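You operate a simulated robot arm through the tools that you are given. There is no shell and no other tool. Be economical: measure what you need, move in short steps, check, and stop when the job is done.

You run a simulated two-armed robot. Do the job below in one go: nothing can be reset, and whatever is moved stays where it is left.

Task
Clear the danger sign away, lock the pull-out shelf in and switch the pulse unit on.
Fine: the sign goes on the lock shelf; both lock knobs of the pull-out shelf; the switch comes last.

The check looks at the end state, three seconds after you hand in, the way a careful person would. Anything else that was tipped, shoved, dropped, spilled or broken makes it a failure.

Robot
Two 7-joint arms with two-finger parallel grippers on one trunk, on a base that drives. Base frame: it is fixed to the floor where the robot stands at the start and does not move with it; the origin is under the middle of the robot, x ahead of it, y to its left, z up. Lengths are in m, angles in rad, forces in N, time in s.
The left shoulder is at the start at [0.07, 0.163, 1.295], the right one opposite. With the tool pointing down near the work surface each hand reaches from about 0.28 to 0.86 m from the robot's upright axis, wherever it stands, measured 20 degrees to its own side. Places, roughly: current knob [0.6, -0.1, 1.4]; delay knob [0.6, -0.2, 1.2]; latch of the rack door [0.6, 0.1, 0.7]; left lock knob of the pull-out shelf [0.6, 0.2, 0.8]; left lock knob of the slide-in unit [0.6, 0.2, 1.6]; left toggle of the alarm unit [0.6, 0, 1.7]; limit knob [0.6, -0.1, 1.7]; lock bar [1.2, 0.5, 1.4]; magnet supply switch [0.6, 0, 1.4]; output button [0.6, -0.2, 1.4]; power lever of the switch box by the rack [1.3, 0.6, 1.5]; pull-out shelf [0.6, -0.1, 0.8]; pulse unit [0.8, -0.1, 1.2]; pulse unit switch [0.6, 0, 1.2]; right lock knob of the pull-out shelf [0.6, -0.3, 0.8]; right lock knob of the slide-in unit [0.6, -0.3, 1.6]. Payload 3.43 kg a hand.
Tool frame (each hand has its own): the origin (TCP) lies between the finger pads and is the grasp point; the fingertips stand 0.034 m ahead of it; z points along the fingers, y is the line along which they close. The gripper opens to 0.128 m. The fingers are 0.024 m wide and 0.012 m thick; the gripper's body (0.048 by 0.13 m) begins 0.096 m behind the TCP.
Orientation is told as [roll, pitch, yaw] about the base's x, y, z axes, in that order, counted from this pose: with the fingers straight down and closing along the base's y, the tool's x points along the base's -x, its y along +y and its z along -z.

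Tools
- The arms move only by the tool jog_arm. It takes "left_steps", "right_steps" or both (then of equal length, played together; a hand with none holds still); each is a list that holds one entry, the list of rows, each a list of 7 numbers: the turn, a rotation vector about the base's x, y, z in rad, then the shift along the base's x, y, z in m, then the finger opening in m, from 0 to 0.128. In form: [[[rx, ry, rz, tx, ty, tz, claw], ...]]. A call has 1 to 8 rows; each row is the pose to reach, as a shift and turn from the pose commanded when the call began. Each row takes 0.2 s and may step no farther than 0.05 m and 0.15 rad from the row before; otherwise, or with a gripper value out of range, the whole call is refused. A pose out of reach is approached as far as the arm can. The call stops where the force on the tool passes 40 N (or 10 N more than at its start, if that is more) or the arm is blocked; 0.2 s more then pass. Each finger travels about 0.153 m/s and halts on what it meets, pressing with about 27 N; the grip force reading is that of the motor and also rises with nothing between the fingers. The clock runs only during rows and for 0.2 s after the last one: add rows that repeat a pose to give the fingers time. It gives the time, the measured TCP pose, the force on the tool (base axes), the opening and the grip force at its end, in the units of the frame above (readings bear some noise), with the torque about the TCP (base axes, N m) and any sound that the robot's microphone picked up, and new pictures: "show" is both (left out), scene, wrist or none (wrist: the cameras of the hands that moved).
- Cameras (640 x 400 px; columns grow to the right, rows downward): "scene" is now at [0.1375, -0.0159, 1.5244]; the picture's right is [-0.17, -0.98, 0.00], its down [-0.55, 0.10, -0.83] and it looks along [0.82, -0.14, -0.56] (base axes); focal length 214 px, centre (320, 200). "left" rides on the left gripper at [0.076, 0.011, -0.16] in its tool frame; the picture's right is [-0.15, 0.99, 0.00], its down [-0.88, -0.13, -0.46] and it looks along [-0.45, -0.07, 0.89] (tool axes); focal length 234 px, centre (320, 200). "right" rides on the right gripper at [0.076, -0.011, -0.16] in its tool frame; the picture's right is [0.15, 0.99, 0.00], its down [-0.88, 0.13, -0.46] and it looks along [-0.45, 0.07, 0.89] (tool axes); focal length 234 px, centre (320, 200). There is no depth. A picture from a camera that has moved, and an enlarged one, comes with that camera's place and axes in the base frame and with its lens.
- raise_lower(by): slides the trunk up (or, below 0, down) by that many m; the arms and the scene camera ride with it, the base frame stays. It gives what a move gives, with no picture.
- roll_base(legs): drives the robot by 1 to 6 legs, each [ahead, left, turn to the left] in m, m and rad, along the robot's own axes; the way and the turn of a leg run together, so that a leg with both is an arc; at most 1.5 m and 3.142 rad a leg. The arms and the cameras ride along, it lands a little off, and it stops where it bumps. It gives what a move gives, and a new picture of the scene camera.
- pan_tilt(pan, tilt): turns the head with the scene camera to pan (to the left, within 1.501 rad either way) and tilt (down, from -0.506 to 1.204), counted from straight ahead of the robot. It gives what a move gives, and a new picture of the scene camera.
- close_up(camera, box): a new picture of the part [left, top, right, bottom] of that camera's present view, enlarged. No time passes.
- finish_job(): hands the job in; it is judged then, once.

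Go step by step. Nothing tells you exact positions but the pictures and the camera data: compare them with the known pose of the tool, close in by small moves and look again before you grip or let go. The budget is 120 turns and 260 pictures, counting those below and the enlarged ones. Unless the task says otherwise, let go and move clear before handing in, and close with one line.

The tools are called after "Request:" by a JSON object that holds its "api" and its "payload". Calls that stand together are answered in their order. jog_arm: Moves the arms, as the interface text tells. Its arguments: {"type":"object","properties":{"left_steps":{"type":"array"},"right_steps":{"type":"array"},"show":{"type":"string","enum":["both","scene","wrist","none"]}},"required":[]} The other tools are called the same way: raise_lower (by) slides the trunk up or down; roll_base (legs) drives the base; pan_tilt (pan, tilt) turns the head that bears the scene camera; close_up (camera, box) takes an enlarged picture of a part of a camera's view; finish_job () hands the job in.

At the start:

```text
clock: 0.0
left_position: [0.5316, 0.1551, 1.4492]
left_orientation: [0.0, 0.0, 0.001]
left_wrist_force: [0.3, -0.6, -0.9]
left_wrist_torque: [0.02, -0.03, -0.02]
left_grip_width: 0.128
left_gripper_force: 0.1
right_position: [0.3985, -0.1884, 1.4648]
right_orientation: [0.0, 0.001, -0.001]
right_wrist_force: [0.5, -0.8, 0.5]
right_wrist_torque: [-0.01, 0.02, -0.05]
right_grip_width: 0.1281
right_gripper_force: 0.1
trunk travel left (down, up): [-0.775, 0.165]
robot x, y, heading: [-0.0029, 0.0015, 0.001]
head pan, tilt: [-0.173, 0.595]
```

scene: 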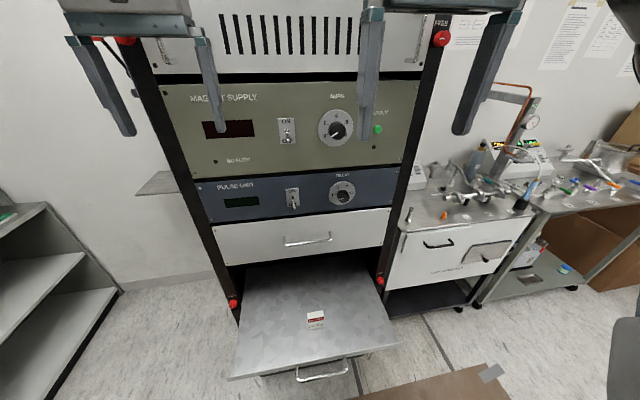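
right: 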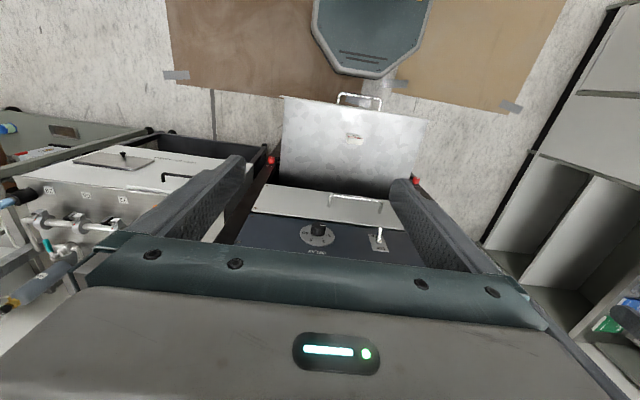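
left: 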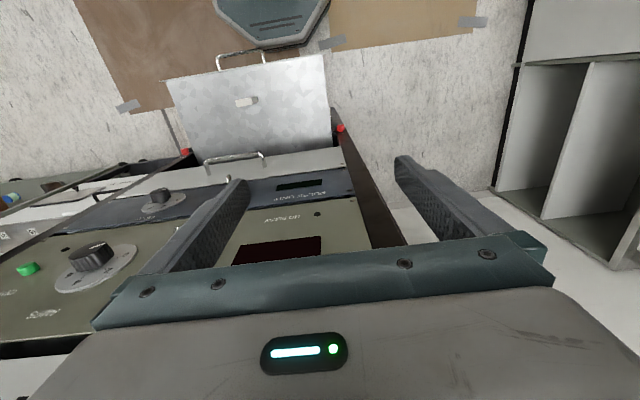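

I see the rack ahead with the pull-out shelf extended and a small red/white sign on it; a small shelf sits to the left of the rack. I'll look closer at these and turn the head left.

Request:
{"api": "close_up", "payload": {"camera": "scene", "box": [210, 250, 410, 385]}}

Request:
{"api": "pan_tilt", "payload": {"pan": 0.5, "tilt": 0.3}}

```text
2.96 times, centred on (310, 318) of scene
camera zoom: at [0.1375, -0.0159, 1.5244], right [-0.17, -0.98, 0.0], down [-0.55, 0.1, -0.83], along [0.82, -0.14, -0.56], focal length 636 px, centre (350, -148)
```

zoom: 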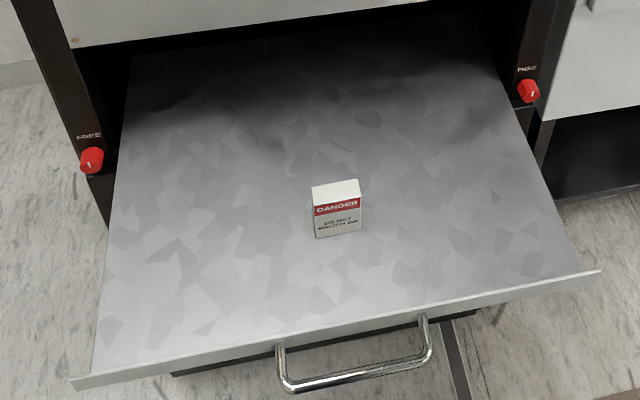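

```text
clock: 1.1
left_position: [0.5312, 0.1568, 1.449]
left_orientation: [-0.001, 0.001, 0.0]
left_wrist_force: [-0.3, 0.5, -0.4]
left_wrist_torque: [0.02, -0.02, -0.03]
left_grip_width: 0.128
left_gripper_force: 0.1
right_position: [0.3989, -0.1873, 1.4661]
right_orientation: [0.002, 0.001, 0.001]
right_wrist_force: [-1.4, -0.4, -0.8]
right_wrist_torque: [-0.01, 0.0, 0.02]
right_grip_width: 0.128
right_gripper_force: 0.0
trunk travel left (down, up): [-0.775, 0.165]
robot x, y, heading: [0.0013, 0.0023, -0.0]
head pan, tilt: [0.499, 0.3]
camera scene: at [0.1323, 0.044, 1.5514], right [0.48, -0.88, 0.0], down [-0.26, -0.14, -0.96], along [0.84, 0.46, -0.3], focal length 214 px, centre (320, 200)
```

scene: 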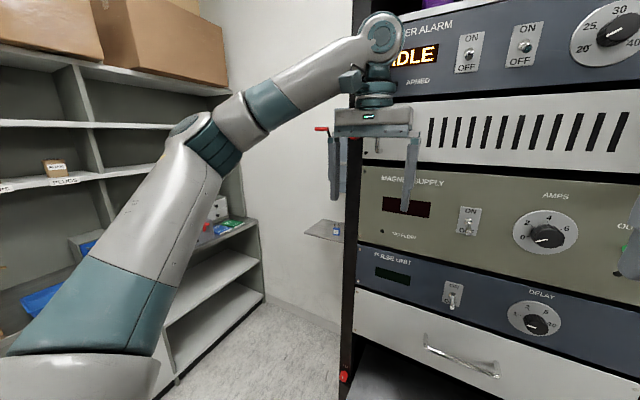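

A bookcase on the left carries labels, with a similar block on it. I read those labels.

Request:
{"api": "close_up", "payload": {"camera": "scene", "box": [0, 130, 160, 230]}}

Request:
{"api": "pan_tilt", "payload": {"pan": 1.1, "tilt": 0.3}}

```text
4.00 times, centred on (80, 180) of scene
camera zoom: at [0.1323, 0.044, 1.5514], right [0.48, -0.88, 0.0], down [-0.26, -0.14, -0.96], along [0.84, 0.46, -0.3], focal length 858 px, centre (1280, 280)
```

zoom: 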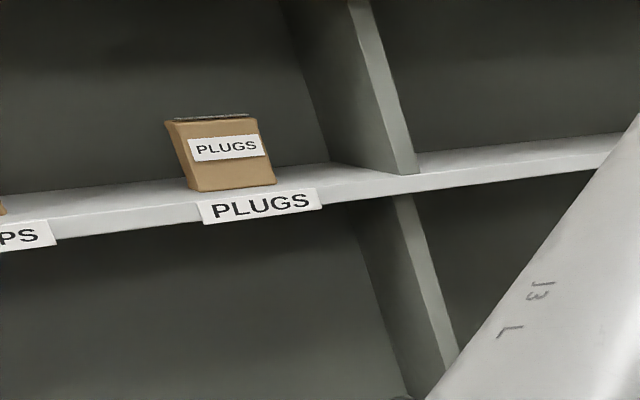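

```text
clock: 2.0
left_position: [0.5315, 0.1566, 1.4492]
left_orientation: [-0.001, -0.002, 0.001]
left_wrist_force: [0.3, 0.2, 0.4]
left_wrist_torque: [0.01, -0.01, 0.01]
left_grip_width: 0.1281
left_gripper_force: 0.0
right_position: [0.4001, -0.1883, 1.465]
right_orientation: [0.0, 0.0, 0.0]
right_wrist_force: [-0.2, 0.2, 0.3]
right_wrist_torque: [0.0, -0.02, -0.05]
right_grip_width: 0.1279
right_gripper_force: 0.1
trunk travel left (down, up): [-0.775, 0.165]
robot x, y, heading: [-0.0036, -0.0004, -0.001]
head pan, tilt: [1.1, 0.3]
camera scene: at [0.0927, 0.0825, 1.5514], right [0.89, -0.45, 0.0], down [-0.13, -0.26, -0.96], along [0.43, 0.85, -0.3], focal length 214 px, centre (320, 200)
```

scene: 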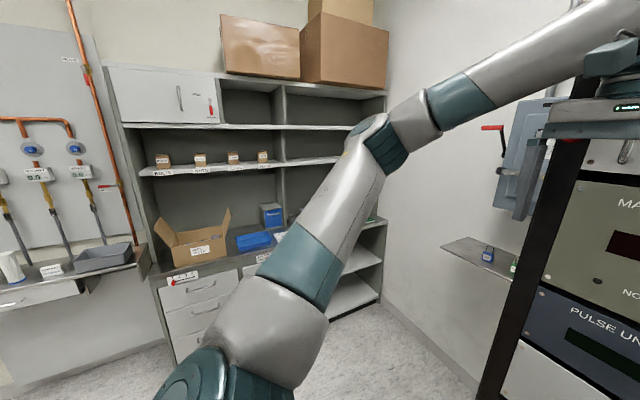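

The small wall shelf under the switch box holds a padlock, so it must be the lock shelf. I zoom in on it and on the pulse unit.

Request:
{"api": "close_up", "payload": {"camera": "scene", "box": [420, 100, 580, 300]}}

Request:
{"api": "pan_tilt", "payload": {"pan": 0.1, "tilt": 0.6}}

Request:
{"api": "close_up", "payload": {"camera": "scene", "box": [160, 100, 480, 300]}}

```text
2.00 times, centred on (500, 200) of scene
camera zoom: at [0.0927, 0.0825, 1.5514], right [0.89, -0.45, 0.0], down [-0.13, -0.26, -0.96], along [0.43, 0.85, -0.3], focal length 429 px, centre (-40, 200)
```

zoom: 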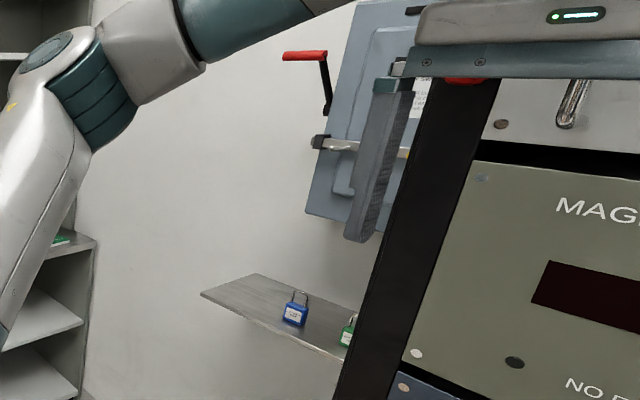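

```text
clock: 3.3
left_position: [0.5315, 0.1565, 1.4488]
left_orientation: [0.0, 0.0, -0.002]
left_wrist_force: [0.2, -0.3, -0.4]
left_wrist_torque: [0.02, 0.03, -0.01]
left_grip_width: 0.1281
left_gripper_force: 0.1
right_position: [0.3993, -0.1882, 1.4658]
right_orientation: [-0.002, -0.001, 0.002]
right_wrist_force: [0.2, -0.8, -0.1]
right_wrist_torque: [0.0, 0.02, -0.03]
right_grip_width: 0.128
right_gripper_force: 0.1
trunk travel left (down, up): [-0.775, 0.165]
robot x, y, heading: [-0.0016, -0.0077, -0.003]
head pan, tilt: [0.099, 0.6]
camera scene: at [0.1382, 0.0082, 1.5239], right [0.1, -0.99, 0.0], down [-0.56, -0.06, -0.83], along [0.82, 0.08, -0.56], focal length 214 px, centre (320, 200)
```

scene: 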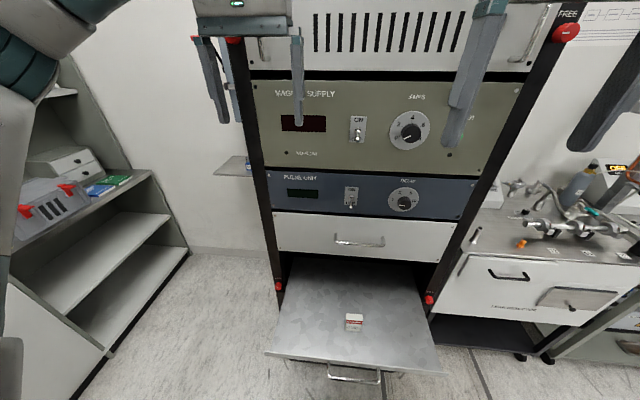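

```text
2.00 times, centred on (320, 200) of scene
camera zoom: at [0.1382, 0.0082, 1.5239], right [0.1, -0.99, 0.0], down [-0.56, -0.06, -0.83], along [0.82, 0.08, -0.56], focal length 429 px, centre (320, 200)
```

zoom: 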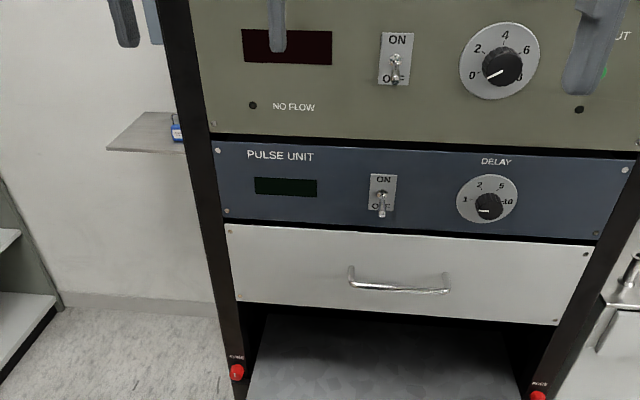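

The sign stands on the pulled-out shelf around [0.47, -0.06, 0.85]; the lock shelf is around x 1.09–1.32, y up to 0.67, z 0.99. I back the robot off a bit and then pitch the left hand forward and lower it.

Request:
{"api": "roll_base", "payload": {"legs": [[-0.15, -0.15, 0]]}}

Request:
{"api": "jog_arm", "payload": {"left_steps": [[[0, -0.12, 0, 0, -0.01, -0.04, 0.128], [0, -0.24, 0, 0, -0.02, -0.08, 0.128], [0, -0.36, 0, 0, -0.03, -0.12, 0.128], [0, -0.48, 0, 0, -0.04, -0.16, 0.128], [0, -0.6, 0, 0, -0.05, -0.2, 0.128], [0, -0.72, 0, 0, -0.06, -0.24, 0.128], [0, -0.785, 0, 0, -0.06, -0.28, 0.128], [0, -0.785, 0, 0, -0.06, -0.32, 0.128]]]}}

```text
clock: 4.7
left_position: [0.4402, 0.0377, 1.4512]
left_orientation: [-0.004, -0.006, -0.032]
left_wrist_force: [-0.4, -0.5, 1.1]
left_wrist_torque: [-0.01, -0.08, -0.01]
left_grip_width: 0.1279
left_gripper_force: 0.2
right_position: [0.295, -0.303, 1.4686]
right_orientation: [-0.003, -0.005, -0.031]
right_wrist_force: [-1.2, 0.2, -0.2]
right_wrist_torque: [-0.03, -0.13, 0.01]
right_grip_width: 0.1282
right_gripper_force: 0.0
trunk travel left (down, up): [-0.775, 0.165]
robot x, y, heading: [-0.0906, -0.1022, -0.033]
head pan, tilt: [0.099, 0.6]
stopped in leg 1: the robot was blocked; the commanded pose is now the measured one
camera scene: at [0.0416, -0.0987, 1.5246], right [0.07, -1.0, 0.0], down [-0.56, -0.04, -0.83], along [0.83, 0.05, -0.56], focal length 214 px, centre (320, 200)
```

scene: 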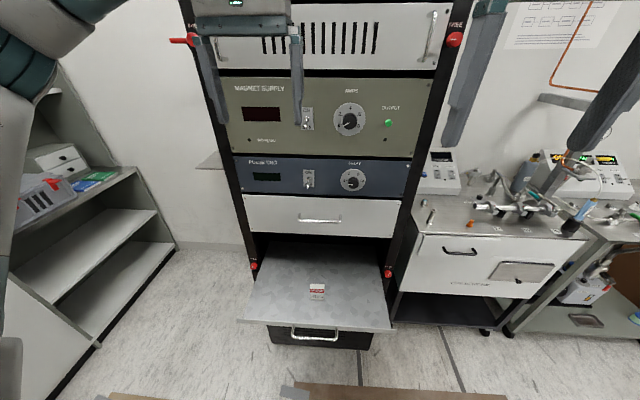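

```text
clock: 6.5
left_position: [0.4474, -0.0285, 1.1296]
left_orientation: [0.029, -0.785, -0.044]
left_wrist_force: [-0.2, 0.3, -0.1]
left_wrist_torque: [-0.03, 0.02, 0.0]
left_grip_width: 0.1281
left_gripper_force: 0.1
right_position: [0.3032, -0.3056, 1.4658]
right_orientation: [-0.002, 0.0, -0.032]
right_wrist_force: [0.9, -0.2, -0.1]
right_wrist_torque: [-0.01, 0.02, 0.0]
right_grip_width: 0.128
right_gripper_force: 0.0
trunk travel left (down, up): [-0.775, 0.165]
robot x, y, heading: [-0.0875, -0.1033, -0.035]
head pan, tilt: [0.099, 0.6]
camera scene: at [0.0487, -0.1011, 1.524], right [0.07, -1.0, 0.0], down [-0.56, -0.04, -0.82], along [0.82, 0.05, -0.57], focal length 214 px, centre (320, 200)
camera left: at [0.2812, -0.0158, 1.1887], right [0.13, 0.98, 0.12], down [0.3, -0.16, 0.94], along [0.95, -0.08, -0.31], focal length 234 px, centre (320, 200)
```

scene: 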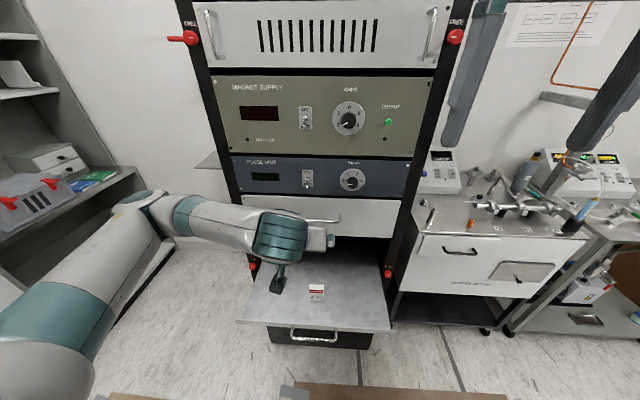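
left: 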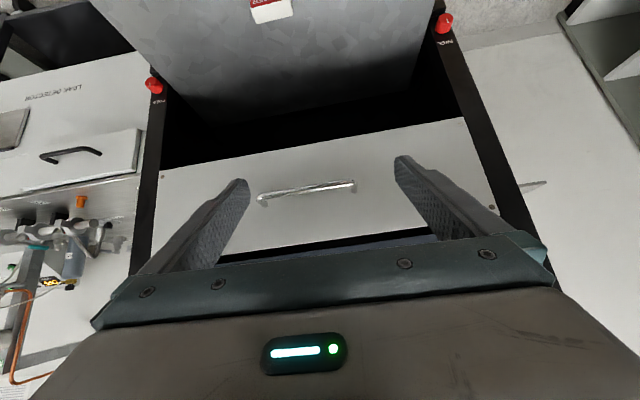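

The sign is consistently at about [0.47, -0.063, 0.85]. Moving the left hand to a pre-grasp behind and above it.

Request:
{"api": "jog_arm", "payload": {"left_steps": [[[0, 0, 0, -0.02, -0.01, -0.04, 0.128], [0, 0, 0, -0.035, -0.02, -0.08, 0.128], [0, 0, 0, -0.05, -0.035, -0.12, 0.128], [0, 0, 0, -0.06, -0.035, -0.16, 0.128], [0, 0, 0, -0.06, -0.035, -0.18, 0.128]]]}}

Request:
{"api": "close_up", "payload": {"camera": "scene", "box": [230, 220, 400, 350]}}

```text
clock: 7.7
left_position: [0.3882, -0.0644, 0.9523]
left_orientation: [0.031, -0.786, -0.045]
left_wrist_force: [0.6, 0.5, 0.4]
left_wrist_torque: [0.0, 0.0, 0.0]
left_grip_width: 0.1277
left_gripper_force: 0.1
right_position: [0.3022, -0.3058, 1.4668]
right_orientation: [-0.001, 0.0, -0.033]
right_wrist_force: [0.2, -0.5, 1.0]
right_wrist_torque: [-0.04, 0.01, -0.04]
right_grip_width: 0.128
right_gripper_force: 0.0
trunk travel left (down, up): [-0.775, 0.165]
robot x, y, heading: [-0.092, -0.1081, -0.035]
head pan, tilt: [0.099, 0.6]
camera scene: at [0.048, -0.1016, 1.524], right [0.07, -1.0, 0.0], down [-0.56, -0.04, -0.82], along [0.82, 0.05, -0.57], focal length 214 px, centre (320, 200)
camera left: at [0.2222, -0.0508, 1.0111], right [0.13, 0.98, 0.12], down [0.3, -0.16, 0.94], along [0.95, -0.08, -0.31], focal length 234 px, centre (320, 200)
```

scene: 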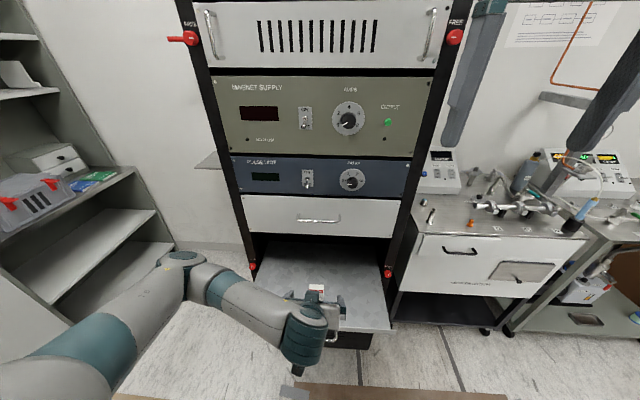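
left: 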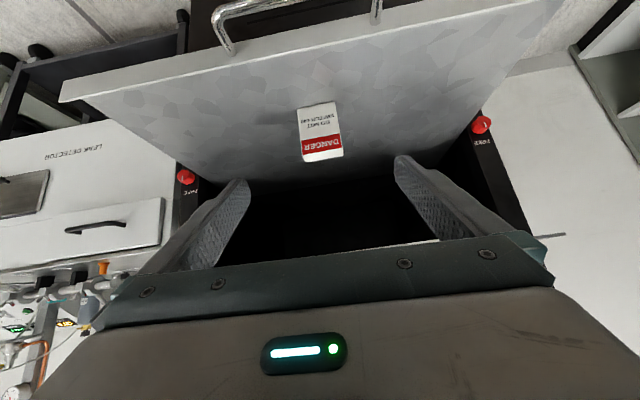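

```text
3.08 times, centred on (315, 285) of scene
camera zoom: at [0.048, -0.1016, 1.524], right [0.07, -1.0, 0.0], down [-0.56, -0.04, -0.82], along [0.82, 0.05, -0.57], focal length 660 px, centre (335, -62)
```

zoom: 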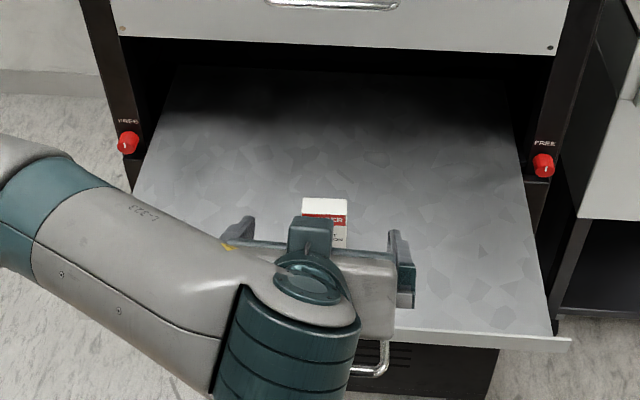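

Shelf top is about z 0.803, sign about 0.05 wide and 0.06 tall at [0.47, -0.058]. I advance along the tool axis so the fingers straddle it.

Request:
{"api": "jog_arm", "payload": {"left_steps": [[[0, 0, 0, 0.029, 0.002, -0.035, 0.128], [0, 0, 0, 0.058, 0.004, -0.07, 0.128], [0, 0, 0, 0.085, 0.006, -0.102, 0.128], [0, 0, 0, 0.085, 0.006, -0.102, 0.128]]]}}

Request:
{"api": "close_up", "payload": {"camera": "left", "box": [160, 50, 480, 250]}}

```text
clock: 8.7
left_position: [0.4731, -0.0584, 0.8449]
left_orientation: [0.032, -0.786, -0.046]
left_wrist_force: [0.2, 0.2, 0.3]
left_wrist_torque: [0.01, 0.02, 0.03]
left_grip_width: 0.1281
left_gripper_force: 0.0
right_position: [0.3014, -0.3073, 1.4665]
right_orientation: [-0.002, 0.0, -0.033]
right_wrist_force: [-0.2, -0.6, -0.1]
right_wrist_torque: [-0.01, -0.01, 0.0]
right_grip_width: 0.1278
right_gripper_force: 0.1
trunk travel left (down, up): [-0.775, 0.165]
robot x, y, heading: [-0.0938, -0.1072, -0.035]
head pan, tilt: [0.099, 0.6]
camera scene: at [0.0481, -0.102, 1.5239], right [0.07, -1.0, 0.0], down [-0.56, -0.04, -0.82], along [0.82, 0.05, -0.57], focal length 214 px, centre (320, 200)
camera left: at [0.3069, -0.0441, 0.9051], right [0.13, 0.98, 0.13], down [0.3, -0.16, 0.94], along [0.95, -0.08, -0.31], focal length 234 px, centre (320, 200)
```

scene: 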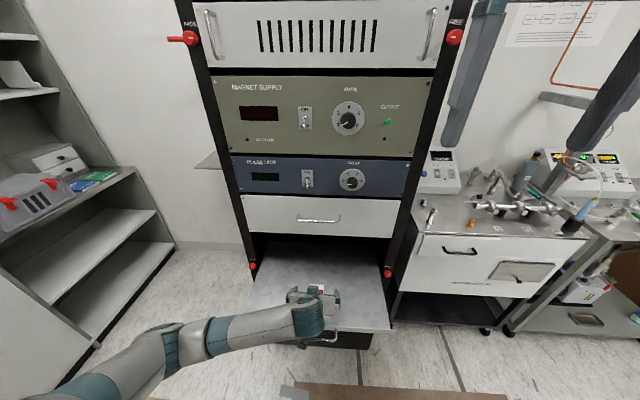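
left: 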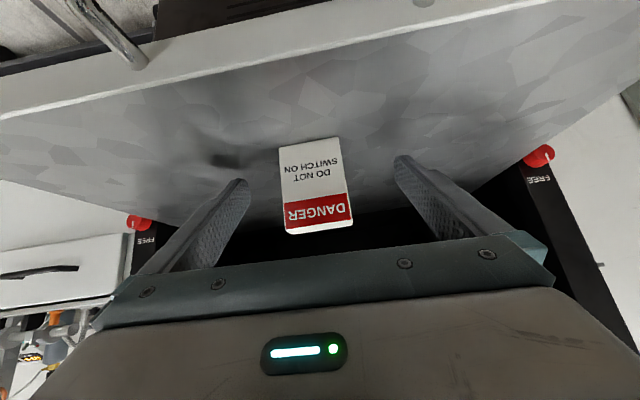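

```text
2.00 times, centred on (320, 150) of left
camera zoom: at [0.3069, -0.0441, 0.9051], right [0.13, 0.98, 0.13], down [0.3, -0.16, 0.94], along [0.95, -0.08, -0.31], focal length 468 px, centre (320, 300)
```

zoom: 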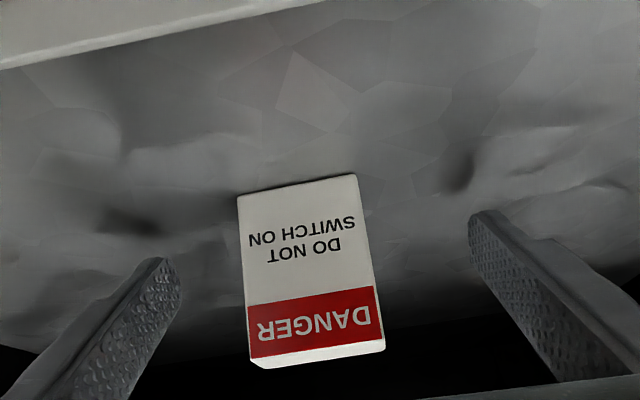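

The sign is centred between the fingers. I nudge forward slightly and close on it.

Request:
{"api": "jog_arm", "payload": {"left_steps": [[[0, 0, 0, 0.006, -0.002, 0, 0.128], [0, 0, 0, 0.006, -0.002, 0, 0.09], [0, 0, 0, 0.006, -0.002, 0, 0.06], [0, 0, 0, 0.006, -0.002, 0, 0.03], [0, 0, 0, 0.006, -0.002, 0, 0.02], [0, 0, 0, 0.006, -0.002, 0, 0.02]]], "show": "wrist"}}

```text
clock: 10.1
left_position: [0.4789, -0.0593, 0.8447]
left_orientation: [0.033, -0.785, -0.045]
left_wrist_force: [-0.3, -0.9, 1.3]
left_wrist_torque: [-0.01, 0.01, 0.01]
left_grip_width: 0.0492
left_gripper_force: 27.3
right_position: [0.3017, -0.3074, 1.4663]
right_orientation: [0.001, 0.0, -0.035]
right_wrist_force: [-0.6, 0.1, -0.8]
right_wrist_torque: [0.01, -0.01, 0.0]
right_grip_width: 0.128
right_gripper_force: 0.1
trunk travel left (down, up): [-0.775, 0.165]
robot x, y, heading: [-0.0908, -0.1063, -0.037]
head pan, tilt: [0.099, 0.6]
camera left: at [0.3127, -0.0461, 0.9051], right [0.13, 0.98, 0.13], down [0.3, -0.16, 0.94], along [0.95, -0.08, -0.31], focal length 234 px, centre (320, 200)
```

left: 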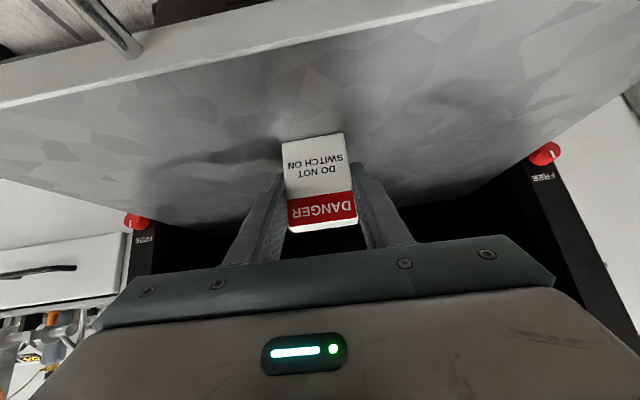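

Gripped at 0.049 m. Lifting straight up, then back.

Request:
{"api": "jog_arm", "payload": {"left_steps": [[[0, 0, 0, 0, 0, 0.03, 0.02], [0, 0, 0, 0, 0, 0.075, 0.02], [0, 0, 0, -0.01, 0.01, 0.12, 0.02], [0, 0, 0, -0.03, 0.03, 0.16, 0.02], [0, 0, 0, -0.05, 0.05, 0.2, 0.02], [0, 0, 0, -0.07, 0.07, 0.24, 0.02], [0, 0, 0, -0.09, 0.09, 0.27, 0.02], [0, 0, 0, -0.1, 0.11, 0.3, 0.02]]], "show": "wrist"}}

Request:
{"api": "pan_tilt", "payload": {"pan": 0.9, "tilt": 0.7}}

Request:
{"api": "pan_tilt", "payload": {"pan": -1.2, "tilt": 0.9}}

```text
clock: 11.6
left_position: [0.4353, 0.0875, 1.0419]
left_orientation: [0.347, -0.745, -0.196]
left_wrist_force: [0.3, 0.3, -0.3]
left_wrist_torque: [-0.02, 0.04, -0.03]
left_grip_width: 0.0493
left_gripper_force: 27.0
left hand out of reach, approached as far as the arm can: row 6, 7
right_position: [0.3044, -0.3022, 1.466]
right_orientation: [-0.002, 0.0, -0.033]
right_wrist_force: [0.7, 0.7, 1.2]
right_wrist_torque: [-0.03, 0.04, -0.01]
right_grip_width: 0.1284
right_gripper_force: 0.1
trunk travel left (down, up): [-0.775, 0.165]
robot x, y, heading: [-0.0918, -0.1083, -0.032]
head pan, tilt: [0.099, 0.6]
stopped in row 7 (left hand): the arm was blocked; the commanded pose is now the measured one
camera left: at [0.2709, 0.0751, 1.1034], right [0.06, 0.94, 0.35], down [0.33, -0.35, 0.88], along [0.94, 0.06, -0.33], focal length 234 px, centre (320, 200)
```

left: 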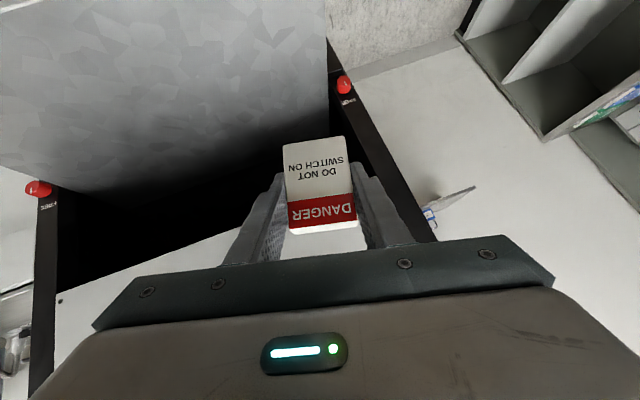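

```text
clock: 12.7
left_position: [0.4334, 0.0853, 1.0427]
left_orientation: [0.351, -0.746, -0.198]
left_wrist_force: [0.0, 0.0, -0.5]
left_wrist_torque: [0.01, 0.01, 0.0]
left_grip_width: 0.0492
left_gripper_force: 26.8
right_position: [0.3037, -0.3067, 1.4662]
right_orientation: [-0.001, 0.001, -0.032]
right_wrist_force: [-0.1, -0.4, -0.4]
right_wrist_torque: [-0.04, -0.03, -0.01]
right_grip_width: 0.1277
right_gripper_force: 0.0
trunk travel left (down, up): [-0.775, 0.165]
robot x, y, heading: [-0.0924, -0.1067, -0.033]
head pan, tilt: [0.901, 0.7]
camera scene: at [0.015, -0.0434, 1.5153], right [0.76, -0.65, 0.0], down [-0.42, -0.49, -0.76], along [0.5, 0.58, -0.64], focal length 214 px, centre (320, 200)
```

scene: 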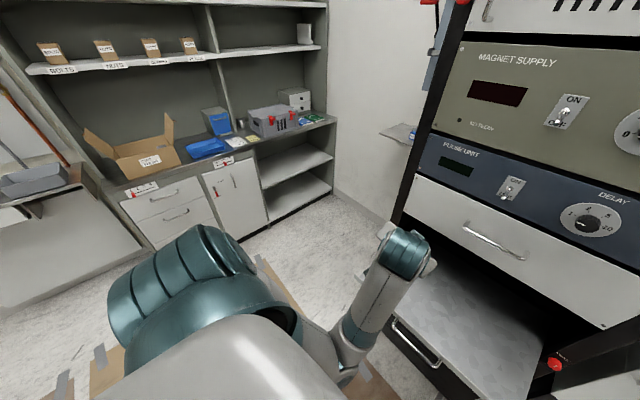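

```text
clock: 14.7
left_position: [0.4343, 0.0856, 1.0434]
left_orientation: [0.349, -0.744, -0.2]
left_wrist_force: [-0.6, 0.3, 0.3]
left_wrist_torque: [0.0, 0.05, 0.0]
left_grip_width: 0.0493
left_gripper_force: 27.1
right_position: [0.3018, -0.3062, 1.4674]
right_orientation: [0.0, -0.002, -0.033]
right_wrist_force: [-0.2, -1.5, 0.0]
right_wrist_torque: [0.0, 0.01, 0.01]
right_grip_width: 0.1281
right_gripper_force: 0.0
trunk travel left (down, up): [-0.775, 0.165]
robot x, y, heading: [-0.0909, -0.1032, -0.031]
head pan, tilt: [-1.201, 0.901]
camera scene: at [-0.0154, -0.1798, 1.4991], right [-0.94, -0.33, 0.0], down [-0.26, 0.74, -0.62], along [0.2, -0.59, -0.78], focal length 214 px, centre (320, 200)
```

scene: 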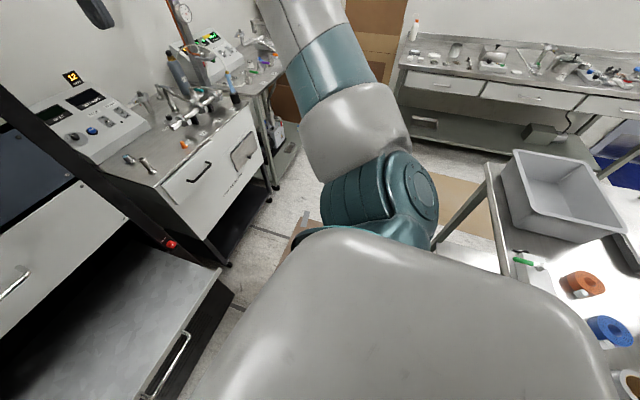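

The sign is held; behind-right is a cart that I likely brushed, so I'll stay clear of it. Driving left toward the open floor in front of the lock shelf.

Request:
{"api": "roll_base", "payload": {"legs": [[0.0, 0.3, 0.033], [0, 0.35, 0]]}}

Request:
{"api": "pan_tilt", "payload": {"pan": 0.0, "tilt": 0.5}}

```text
clock: 18.6
left_position: [0.4381, 0.736, 1.0421]
left_orientation: [0.352, -0.743, -0.177]
left_wrist_force: [0.7, 0.0, -0.5]
left_wrist_torque: [-0.02, 0.02, 0.01]
left_grip_width: 0.0487
left_gripper_force: 27.2
right_position: [0.3134, 0.3384, 1.4656]
right_orientation: [0.003, -0.003, -0.01]
right_wrist_force: [-0.2, 0.5, 0.1]
right_wrist_torque: [-0.01, -0.01, -0.02]
right_grip_width: 0.128
right_gripper_force: 0.1
trunk travel left (down, up): [-0.775, 0.165]
robot x, y, heading: [-0.0829, 0.5344, -0.009]
head pan, tilt: [-1.201, 0.901]
camera scene: at [-0.0059, 0.4588, 1.4991], right [-0.94, -0.35, 0.0], down [-0.28, 0.73, -0.62], along [0.22, -0.58, -0.78], focal length 214 px, centre (320, 200)
```

scene: 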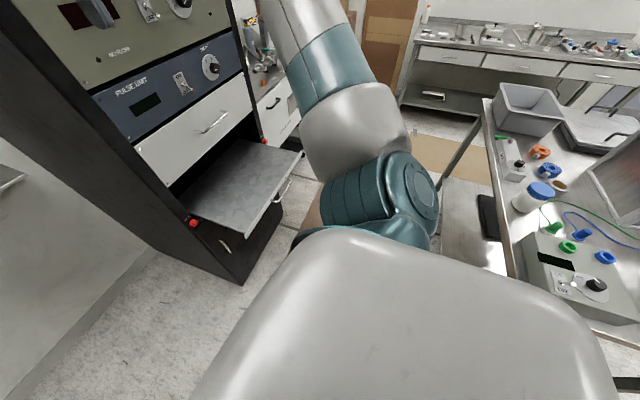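

```text
clock: 20.0
left_position: [0.4382, 0.7357, 1.0424]
left_orientation: [0.351, -0.744, -0.177]
left_wrist_force: [-0.6, -0.9, 0.9]
left_wrist_torque: [0.0, -0.02, -0.01]
left_grip_width: 0.049
left_gripper_force: 26.8
right_position: [0.3139, 0.3387, 1.4672]
right_orientation: [-0.001, -0.001, -0.011]
right_wrist_force: [-0.1, -0.3, -0.3]
right_wrist_torque: [0.0, 0.01, -0.02]
right_grip_width: 0.1281
right_gripper_force: 0.1
trunk travel left (down, up): [-0.775, 0.165]
robot x, y, heading: [-0.0844, 0.5296, -0.01]
head pan, tilt: [0.0, 0.499]
camera scene: at [0.0586, 0.5293, 1.533], right [-0.01, -1.0, 0.0], down [-0.48, 0.01, -0.88], along [0.88, -0.01, -0.48], focal length 214 px, centre (320, 200)
```

scene: 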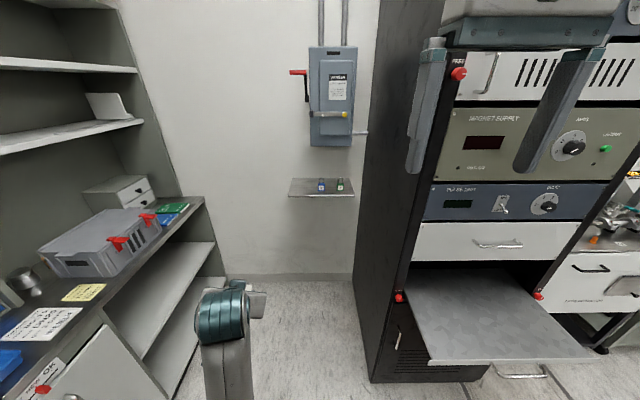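

Now the lock shelf is clearly visible with two padlocks on it. Zooming in to measure it.

Request:
{"api": "close_up", "payload": {"camera": "scene", "box": [270, 40, 400, 210]}}

```text
2.35 times, centred on (335, 125) of scene
camera zoom: at [0.0586, 0.5293, 1.533], right [-0.01, -1.0, 0.0], down [-0.48, 0.01, -0.88], along [0.88, -0.01, -0.48], focal length 505 px, centre (285, 376)
```

zoom: 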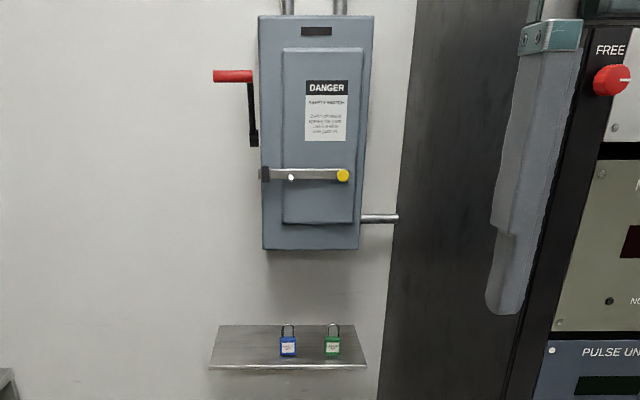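

Lock shelf: front x≈1.10, z≈0.99, y 0.33–0.69, blue lock at y≈0.51. I'll place the sign at about [1.165, 0.61]. Driving closer while re-levelling the hand.

Request:
{"api": "roll_base", "payload": {"legs": [[0.0, 0.08, 0.009], [0.43, 0, 0]]}}

Request:
{"api": "jog_arm", "payload": {"left_steps": [[[-0.077, -0.005, -0.029, 0.01, -0.02, 0.03, 0.02], [-0.154, -0.01, -0.058, 0.02, -0.04, 0.06, 0.02], [-0.231, -0.016, -0.088, 0.04, -0.06, 0.09, 0.02]]]}}

```text
clock: 23.3
left_position: [0.8297, 0.6934, 1.0497]
left_orientation: [0.34, -0.768, -0.319]
left_wrist_force: [-0.8, -0.6, 0.2]
left_wrist_torque: [-0.01, -0.04, -0.01]
left_grip_width: 0.049
left_gripper_force: 26.9
right_position: [0.6274, 0.3376, 1.4886]
right_orientation: [-0.024, -0.075, -0.13]
right_wrist_force: [0.4, 0.4, 0.4]
right_wrist_torque: [0.0, 0.03, -0.02]
right_grip_width: 0.1282
right_gripper_force: 0.0
trunk travel left (down, up): [-0.775, 0.165]
robot x, y, heading: [0.2996, 0.5614, -0.167]
head pan, tilt: [0.0, 0.499]
stopped in leg 2: the robot was blocked; the commanded pose is now the measured one
camera scene: at [0.4045, 0.558, 1.5359], right [-0.17, -0.99, 0.01], down [-0.45, 0.06, -0.89], along [0.88, -0.15, -0.46], focal length 214 px, centre (320, 200)
```

scene: 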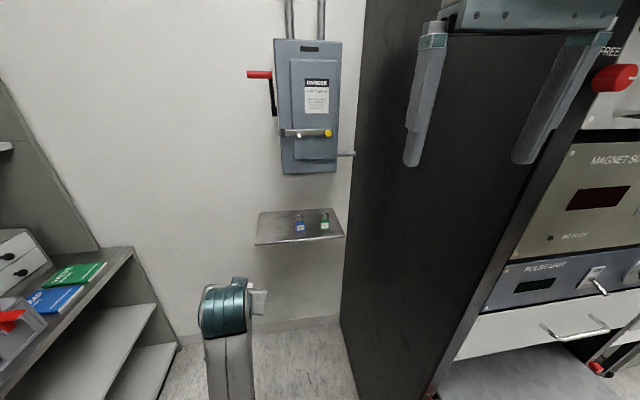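

```text
clock: 23.9
left_position: [0.8635, 0.731, 1.0958]
left_orientation: [0.411, -0.787, -0.339]
left_wrist_force: [0.0, 0.3, -0.7]
left_wrist_torque: [-0.01, -0.02, -0.02]
left_grip_width: 0.0493
left_gripper_force: 26.8
left hand out of reach, approached as far as the arm can: row 2
right_position: [0.6275, 0.3374, 1.4896]
right_orientation: [-0.024, -0.081, -0.121]
right_wrist_force: [0.4, 0.5, -0.1]
right_wrist_torque: [-0.02, 0.02, -0.01]
right_grip_width: 0.1275
right_gripper_force: 0.0
trunk travel left (down, up): [-0.775, 0.165]
robot x, y, heading: [0.2958, 0.5592, -0.158]
head pan, tilt: [0.0, 0.499]
stopped in row 2 (left hand): the arm was blocked; the commanded pose is now the measured one
camera scene: at [0.4081, 0.5556, 1.5349], right [-0.16, -0.99, 0.01], down [-0.45, 0.07, -0.89], along [0.88, -0.15, -0.46], focal length 214 px, centre (320, 200)
camera left: at [0.6947, 0.7336, 1.1493], right [0.14, 0.91, 0.38], down [0.24, -0.4, 0.88], along [0.96, -0.03, -0.28], focal length 234 px, centre (320, 200)
```

scene: 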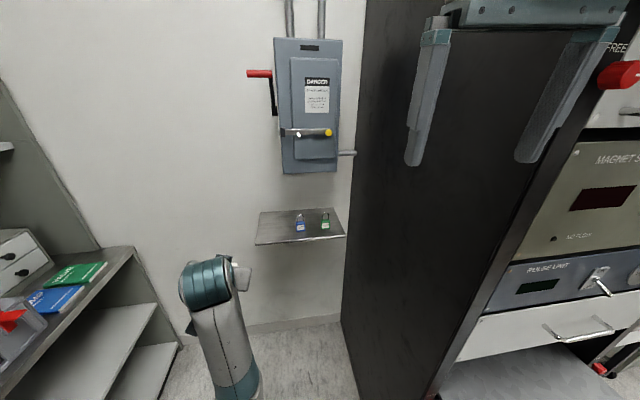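
left: 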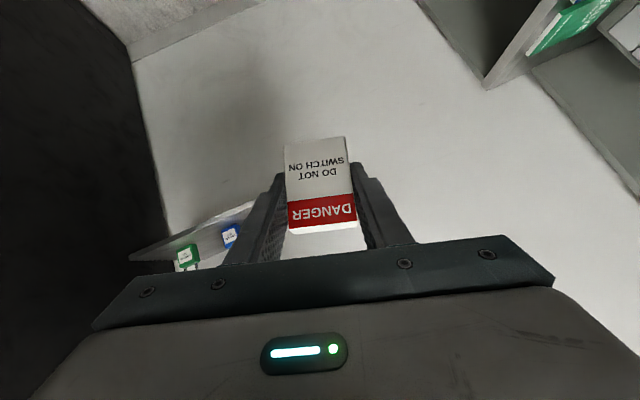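

The drive was blocked on the right side by the rack and turned the robot. I back off a little and inspect the right side.

Request:
{"api": "roll_base", "payload": {"legs": [[-0.1, 0.03, 0]]}}

Request:
{"api": "pan_tilt", "payload": {"pan": -0.7, "tilt": 0.9}}

Request:
{"api": "pan_tilt", "payload": {"pan": -0.5, "tilt": 0.2}}

```text
clock: 25.0
left_position: [0.7933, 0.7613, 1.0855]
left_orientation: [0.419, -0.759, -0.344]
left_wrist_force: [1.1, 0.5, -0.6]
left_wrist_torque: [0.01, 0.02, 0.03]
left_grip_width: 0.0492
left_gripper_force: 27.1
right_position: [0.5717, 0.3578, 1.4738]
right_orientation: [-0.008, -0.044, -0.131]
right_wrist_force: [-0.2, 0.1, -0.8]
right_wrist_torque: [0.01, 0.06, 0.04]
right_grip_width: 0.1281
right_gripper_force: 0.1
trunk travel left (down, up): [-0.775, 0.165]
robot x, y, heading: [0.2042, 0.6021, -0.158]
head pan, tilt: [0.0, 0.499]
camera scene: at [0.3493, 0.5777, 1.5322], right [-0.16, -0.99, 0.0], down [-0.48, 0.08, -0.88], along [0.86, -0.14, -0.48], focal length 214 px, centre (320, 200)
```

scene: 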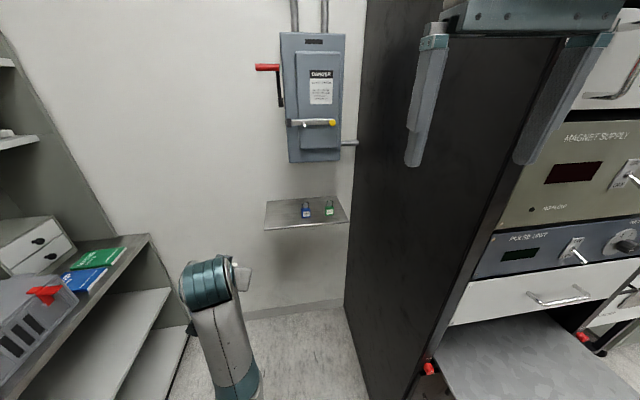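

```text
clock: 26.1
left_position: [0.7922, 0.7636, 1.0862]
left_orientation: [0.42, -0.761, -0.343]
left_wrist_force: [-0.2, -0.3, -0.6]
left_wrist_torque: [-0.01, 0.06, 0.01]
left_grip_width: 0.0492
left_gripper_force: 26.5
right_position: [0.568, 0.3597, 1.4766]
right_orientation: [-0.009, -0.046, -0.132]
right_wrist_force: [-0.1, -0.5, -0.4]
right_wrist_torque: [0.0, 0.03, 0.0]
right_grip_width: 0.1278
right_gripper_force: 0.1
trunk travel left (down, up): [-0.775, 0.165]
robot x, y, heading: [0.207, 0.6051, -0.159]
head pan, tilt: [-0.7, 0.901]
camera scene: at [0.3051, 0.5375, 1.499], right [-0.76, -0.65, 0.0], down [-0.51, 0.59, -0.62], along [0.41, -0.47, -0.78], focal length 214 px, centre (320, 200)
```

scene: 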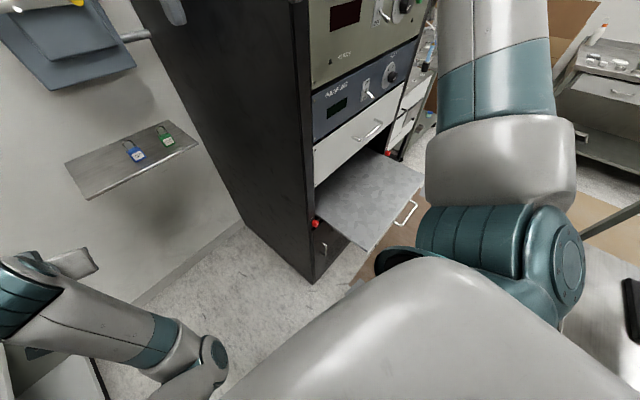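

```text
clock: 27.2
left_position: [0.7913, 0.7631, 1.0875]
left_orientation: [0.42, -0.763, -0.343]
left_wrist_force: [-0.7, 0.2, -0.3]
left_wrist_torque: [-0.02, -0.01, 0.02]
left_grip_width: 0.0492
left_gripper_force: 27.4
right_position: [0.5665, 0.3606, 1.4761]
right_orientation: [-0.008, -0.047, -0.131]
right_wrist_force: [0.2, 0.0, 0.4]
right_wrist_torque: [-0.01, 0.03, 0.01]
right_grip_width: 0.1281
right_gripper_force: 0.1
trunk travel left (down, up): [-0.775, 0.165]
robot x, y, heading: [0.2036, 0.6036, -0.161]
head pan, tilt: [-0.499, 0.201]
camera scene: at [0.3285, 0.5382, 1.5606], right [-0.61, -0.79, 0.0], down [-0.16, 0.12, -0.98], along [0.77, -0.6, -0.2], focal length 214 px, centre (320, 200)
```

scene: 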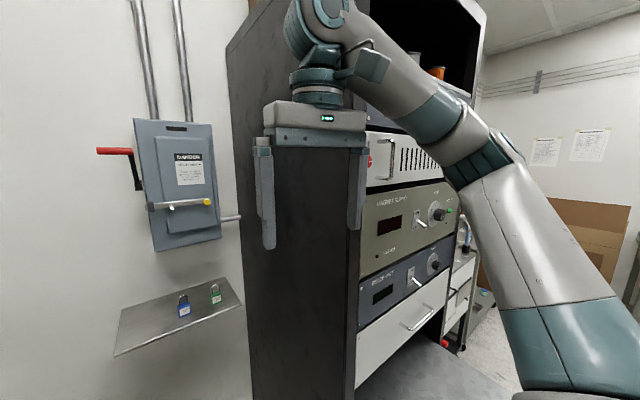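

The right forearm leans over toward the rack front, so that is what touched. I straighten the robot, move left, and retract the right hand, then check the rack knobs.

Request:
{"api": "roll_base", "payload": {"legs": [[-0.02, 0.05, 0.16]]}}

Request:
{"api": "jog_arm", "payload": {"right_steps": [[[0, 0, 0.03, -0.04, 0, 0, 0.128], [0, 0, 0.03, -0.08, 0.01, 0, 0.128], [0, 0, 0.03, -0.12, 0.02, 0, 0.128], [0, 0, 0.03, -0.15, 0.02, 0, 0.128]]], "show": "scene"}}

Request:
{"api": "close_up", "payload": {"camera": "scene", "box": [320, 60, 520, 200]}}

```text
clock: 28.2
left_position: [0.7399, 0.9087, 1.0875]
left_orientation: [0.415, -0.766, -0.181]
left_wrist_force: [0.9, 0.2, -0.8]
left_wrist_torque: [0.02, -0.01, -0.01]
left_grip_width: 0.0489
left_gripper_force: 27.0
right_position: [0.5823, 0.4766, 1.4773]
right_orientation: [-0.011, -0.051, 0.03]
right_wrist_force: [-0.1, -0.7, 0.3]
right_wrist_torque: [-0.03, 0.02, 0.01]
right_grip_width: 0.1279
right_gripper_force: 0.1
trunk travel left (down, up): [-0.775, 0.165]
robot x, y, heading: [0.1896, 0.6555, -0.001]
head pan, tilt: [-0.499, 0.201]
camera scene: at [0.3181, 0.6149, 1.561], right [-0.48, -0.88, 0.0], down [-0.17, 0.09, -0.98], along [0.86, -0.47, -0.2], focal length 214 px, centre (320, 200)
```

scene: 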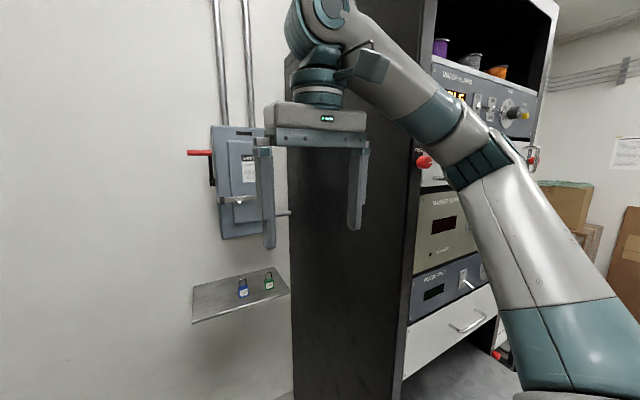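

```text
clock: 29.2
left_position: [0.7408, 0.9053, 1.0872]
left_orientation: [0.421, -0.766, -0.185]
left_wrist_force: [-0.8, 0.6, 0.0]
left_wrist_torque: [-0.06, 0.01, -0.02]
left_grip_width: 0.0491
left_gripper_force: 27.1
right_position: [0.4334, 0.4922, 1.4728]
right_orientation: [-0.007, -0.048, 0.058]
right_wrist_force: [-0.4, -0.1, 0.1]
right_wrist_torque: [0.0, -0.01, -0.02]
right_grip_width: 0.1278
right_gripper_force: 0.0
trunk travel left (down, up): [-0.775, 0.165]
robot x, y, heading: [0.1898, 0.6568, 0.008]
head pan, tilt: [-0.499, 0.201]
camera scene: at [0.3203, 0.61, 1.5608], right [-0.48, -0.88, 0.0], down [-0.17, 0.1, -0.98], along [0.86, -0.47, -0.2], focal length 214 px, centre (320, 200)
```

scene: 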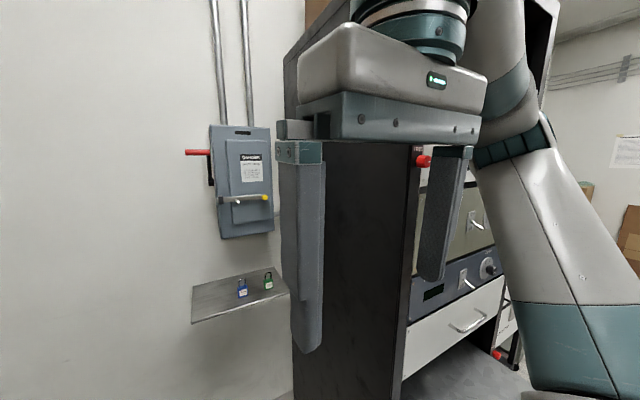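

```text
2.86 times, centred on (420, 130) of scene
camera zoom: at [0.3203, 0.61, 1.5608], right [-0.48, -0.88, 0.0], down [-0.17, 0.1, -0.98], along [0.86, -0.47, -0.2], focal length 613 px, centre (34, 400)
```

zoom: 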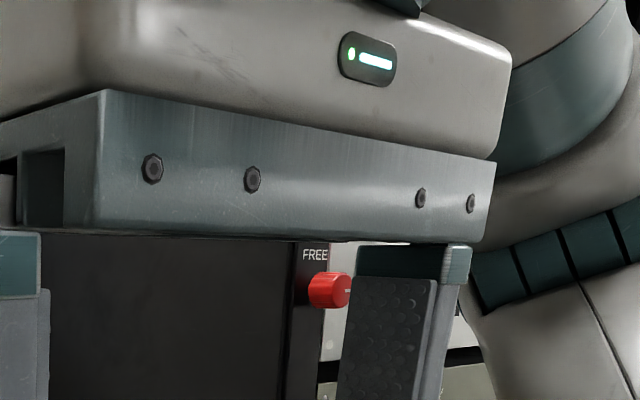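

The rack and knob look intact. Now driving 0.2 m forward.

Request:
{"api": "roll_base", "payload": {"legs": [[0.2, 0, 0]]}}

Request:
{"api": "pan_tilt", "payload": {"pan": 0.05, "tilt": 0.5}}

```text
clock: 30.4
left_position: [0.8273, 0.9149, 1.0933]
left_orientation: [0.405, -0.778, -0.189]
left_wrist_force: [-0.1, 0.2, -0.6]
left_wrist_torque: [0.01, -0.01, 0.01]
left_grip_width: 0.049
left_gripper_force: 26.9
right_position: [0.5069, 0.5082, 1.483]
right_orientation: [-0.017, -0.074, 0.043]
right_wrist_force: [0.5, 0.5, -0.2]
right_wrist_torque: [0.02, 0.02, 0.02]
right_grip_width: 0.1279
right_gripper_force: 0.0
trunk travel left (down, up): [-0.775, 0.165]
robot x, y, heading: [0.2908, 0.6613, -0.016]
head pan, tilt: [-0.499, 0.201]
stopped in leg 1: the robot was blocked; the commanded pose is now the measured one
camera scene: at [0.3955, 0.6305, 1.5632], right [-0.49, -0.87, 0.0], down [-0.16, 0.09, -0.98], along [0.86, -0.49, -0.18], focal length 214 px, centre (320, 200)
```

scene: 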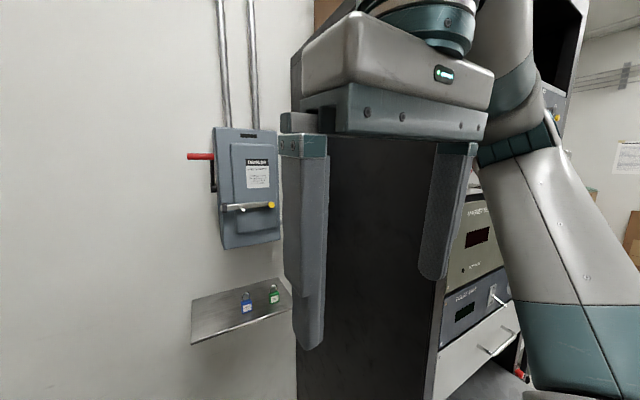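

```text
clock: 31.4
left_position: [0.8253, 0.9134, 1.0937]
left_orientation: [0.406, -0.782, -0.187]
left_wrist_force: [-0.1, -0.5, 0.0]
left_wrist_torque: [0.02, 0.01, 0.02]
left_grip_width: 0.0491
left_gripper_force: 26.2
right_position: [0.5064, 0.5078, 1.4823]
right_orientation: [-0.018, -0.075, 0.044]
right_wrist_force: [0.2, -0.2, 0.6]
right_wrist_torque: [0.01, 0.0, 0.05]
right_grip_width: 0.128
right_gripper_force: 0.1
trunk travel left (down, up): [-0.775, 0.165]
robot x, y, heading: [0.2905, 0.658, -0.017]
head pan, tilt: [0.051, 0.499]
camera scene: at [0.4041, 0.6791, 1.5352], right [0.04, -1.0, 0.01], down [-0.46, -0.03, -0.89], along [0.89, 0.03, -0.46], focal length 214 px, centre (320, 200)
```

scene: 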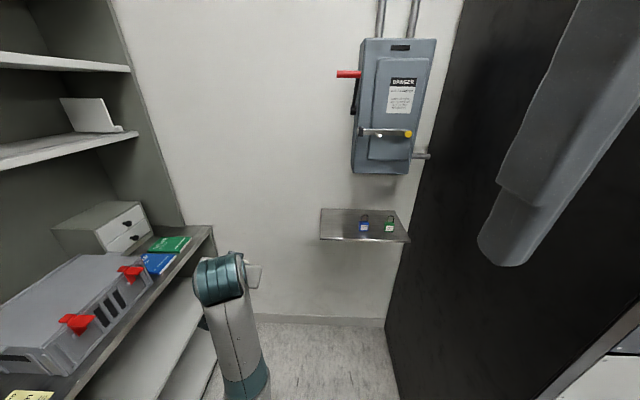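

Blocked again at the same x, so something low or on the left is in the way. I look left and down before anything else.

Request:
{"api": "pan_tilt", "payload": {"pan": 1.0, "tilt": 0.9}}

Request:
{"api": "pan_tilt", "payload": {"pan": 0.0, "tilt": 1.2}}

```text
clock: 32.6
left_position: [0.8266, 0.9147, 1.0932]
left_orientation: [0.406, -0.782, -0.187]
left_wrist_force: [0.1, -0.1, 0.8]
left_wrist_torque: [-0.01, -0.01, 0.02]
left_grip_width: 0.0492
left_gripper_force: 27.3
right_position: [0.5066, 0.5082, 1.4817]
right_orientation: [-0.017, -0.075, 0.044]
right_wrist_force: [-0.3, -0.3, 0.3]
right_wrist_torque: [0.0, 0.04, -0.02]
right_grip_width: 0.128
right_gripper_force: 0.0
trunk travel left (down, up): [-0.775, 0.165]
robot x, y, heading: [0.2875, 0.6583, -0.017]
head pan, tilt: [1.0, 0.901]
camera scene: at [0.3555, 0.7383, 1.4997], right [0.83, -0.55, 0.02], down [-0.42, -0.66, -0.62], along [0.36, 0.51, -0.78], focal length 214 px, centre (320, 200)
```

scene: 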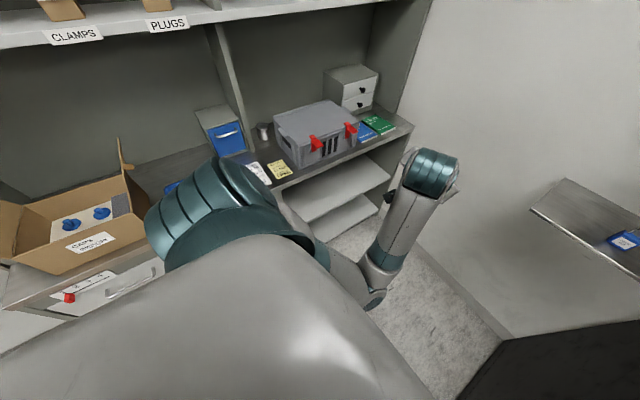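

```text
clock: 33.9
left_position: [0.8267, 0.9151, 1.0943]
left_orientation: [0.405, -0.783, -0.185]
left_wrist_force: [0.3, -0.3, -0.4]
left_wrist_torque: [0.01, 0.0, -0.02]
left_grip_width: 0.0491
left_gripper_force: 27.2
right_position: [0.5065, 0.5086, 1.4834]
right_orientation: [-0.019, -0.074, 0.045]
right_wrist_force: [0.2, 0.2, -0.4]
right_wrist_torque: [-0.01, 0.01, 0.01]
right_grip_width: 0.1279
right_gripper_force: 0.0
trunk travel left (down, up): [-0.775, 0.165]
robot x, y, heading: [0.2888, 0.6613, -0.014]
head pan, tilt: [0.0, 1.201]
camera scene: at [0.3701, 0.6744, 1.4809], right [-0.01, -1.0, 0.01], down [-0.93, 0.01, -0.38], along [0.38, -0.02, -0.93], focal length 214 px, centre (320, 200)
```

scene: 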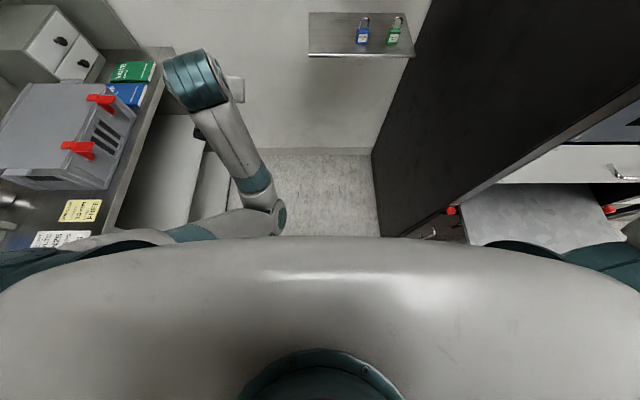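

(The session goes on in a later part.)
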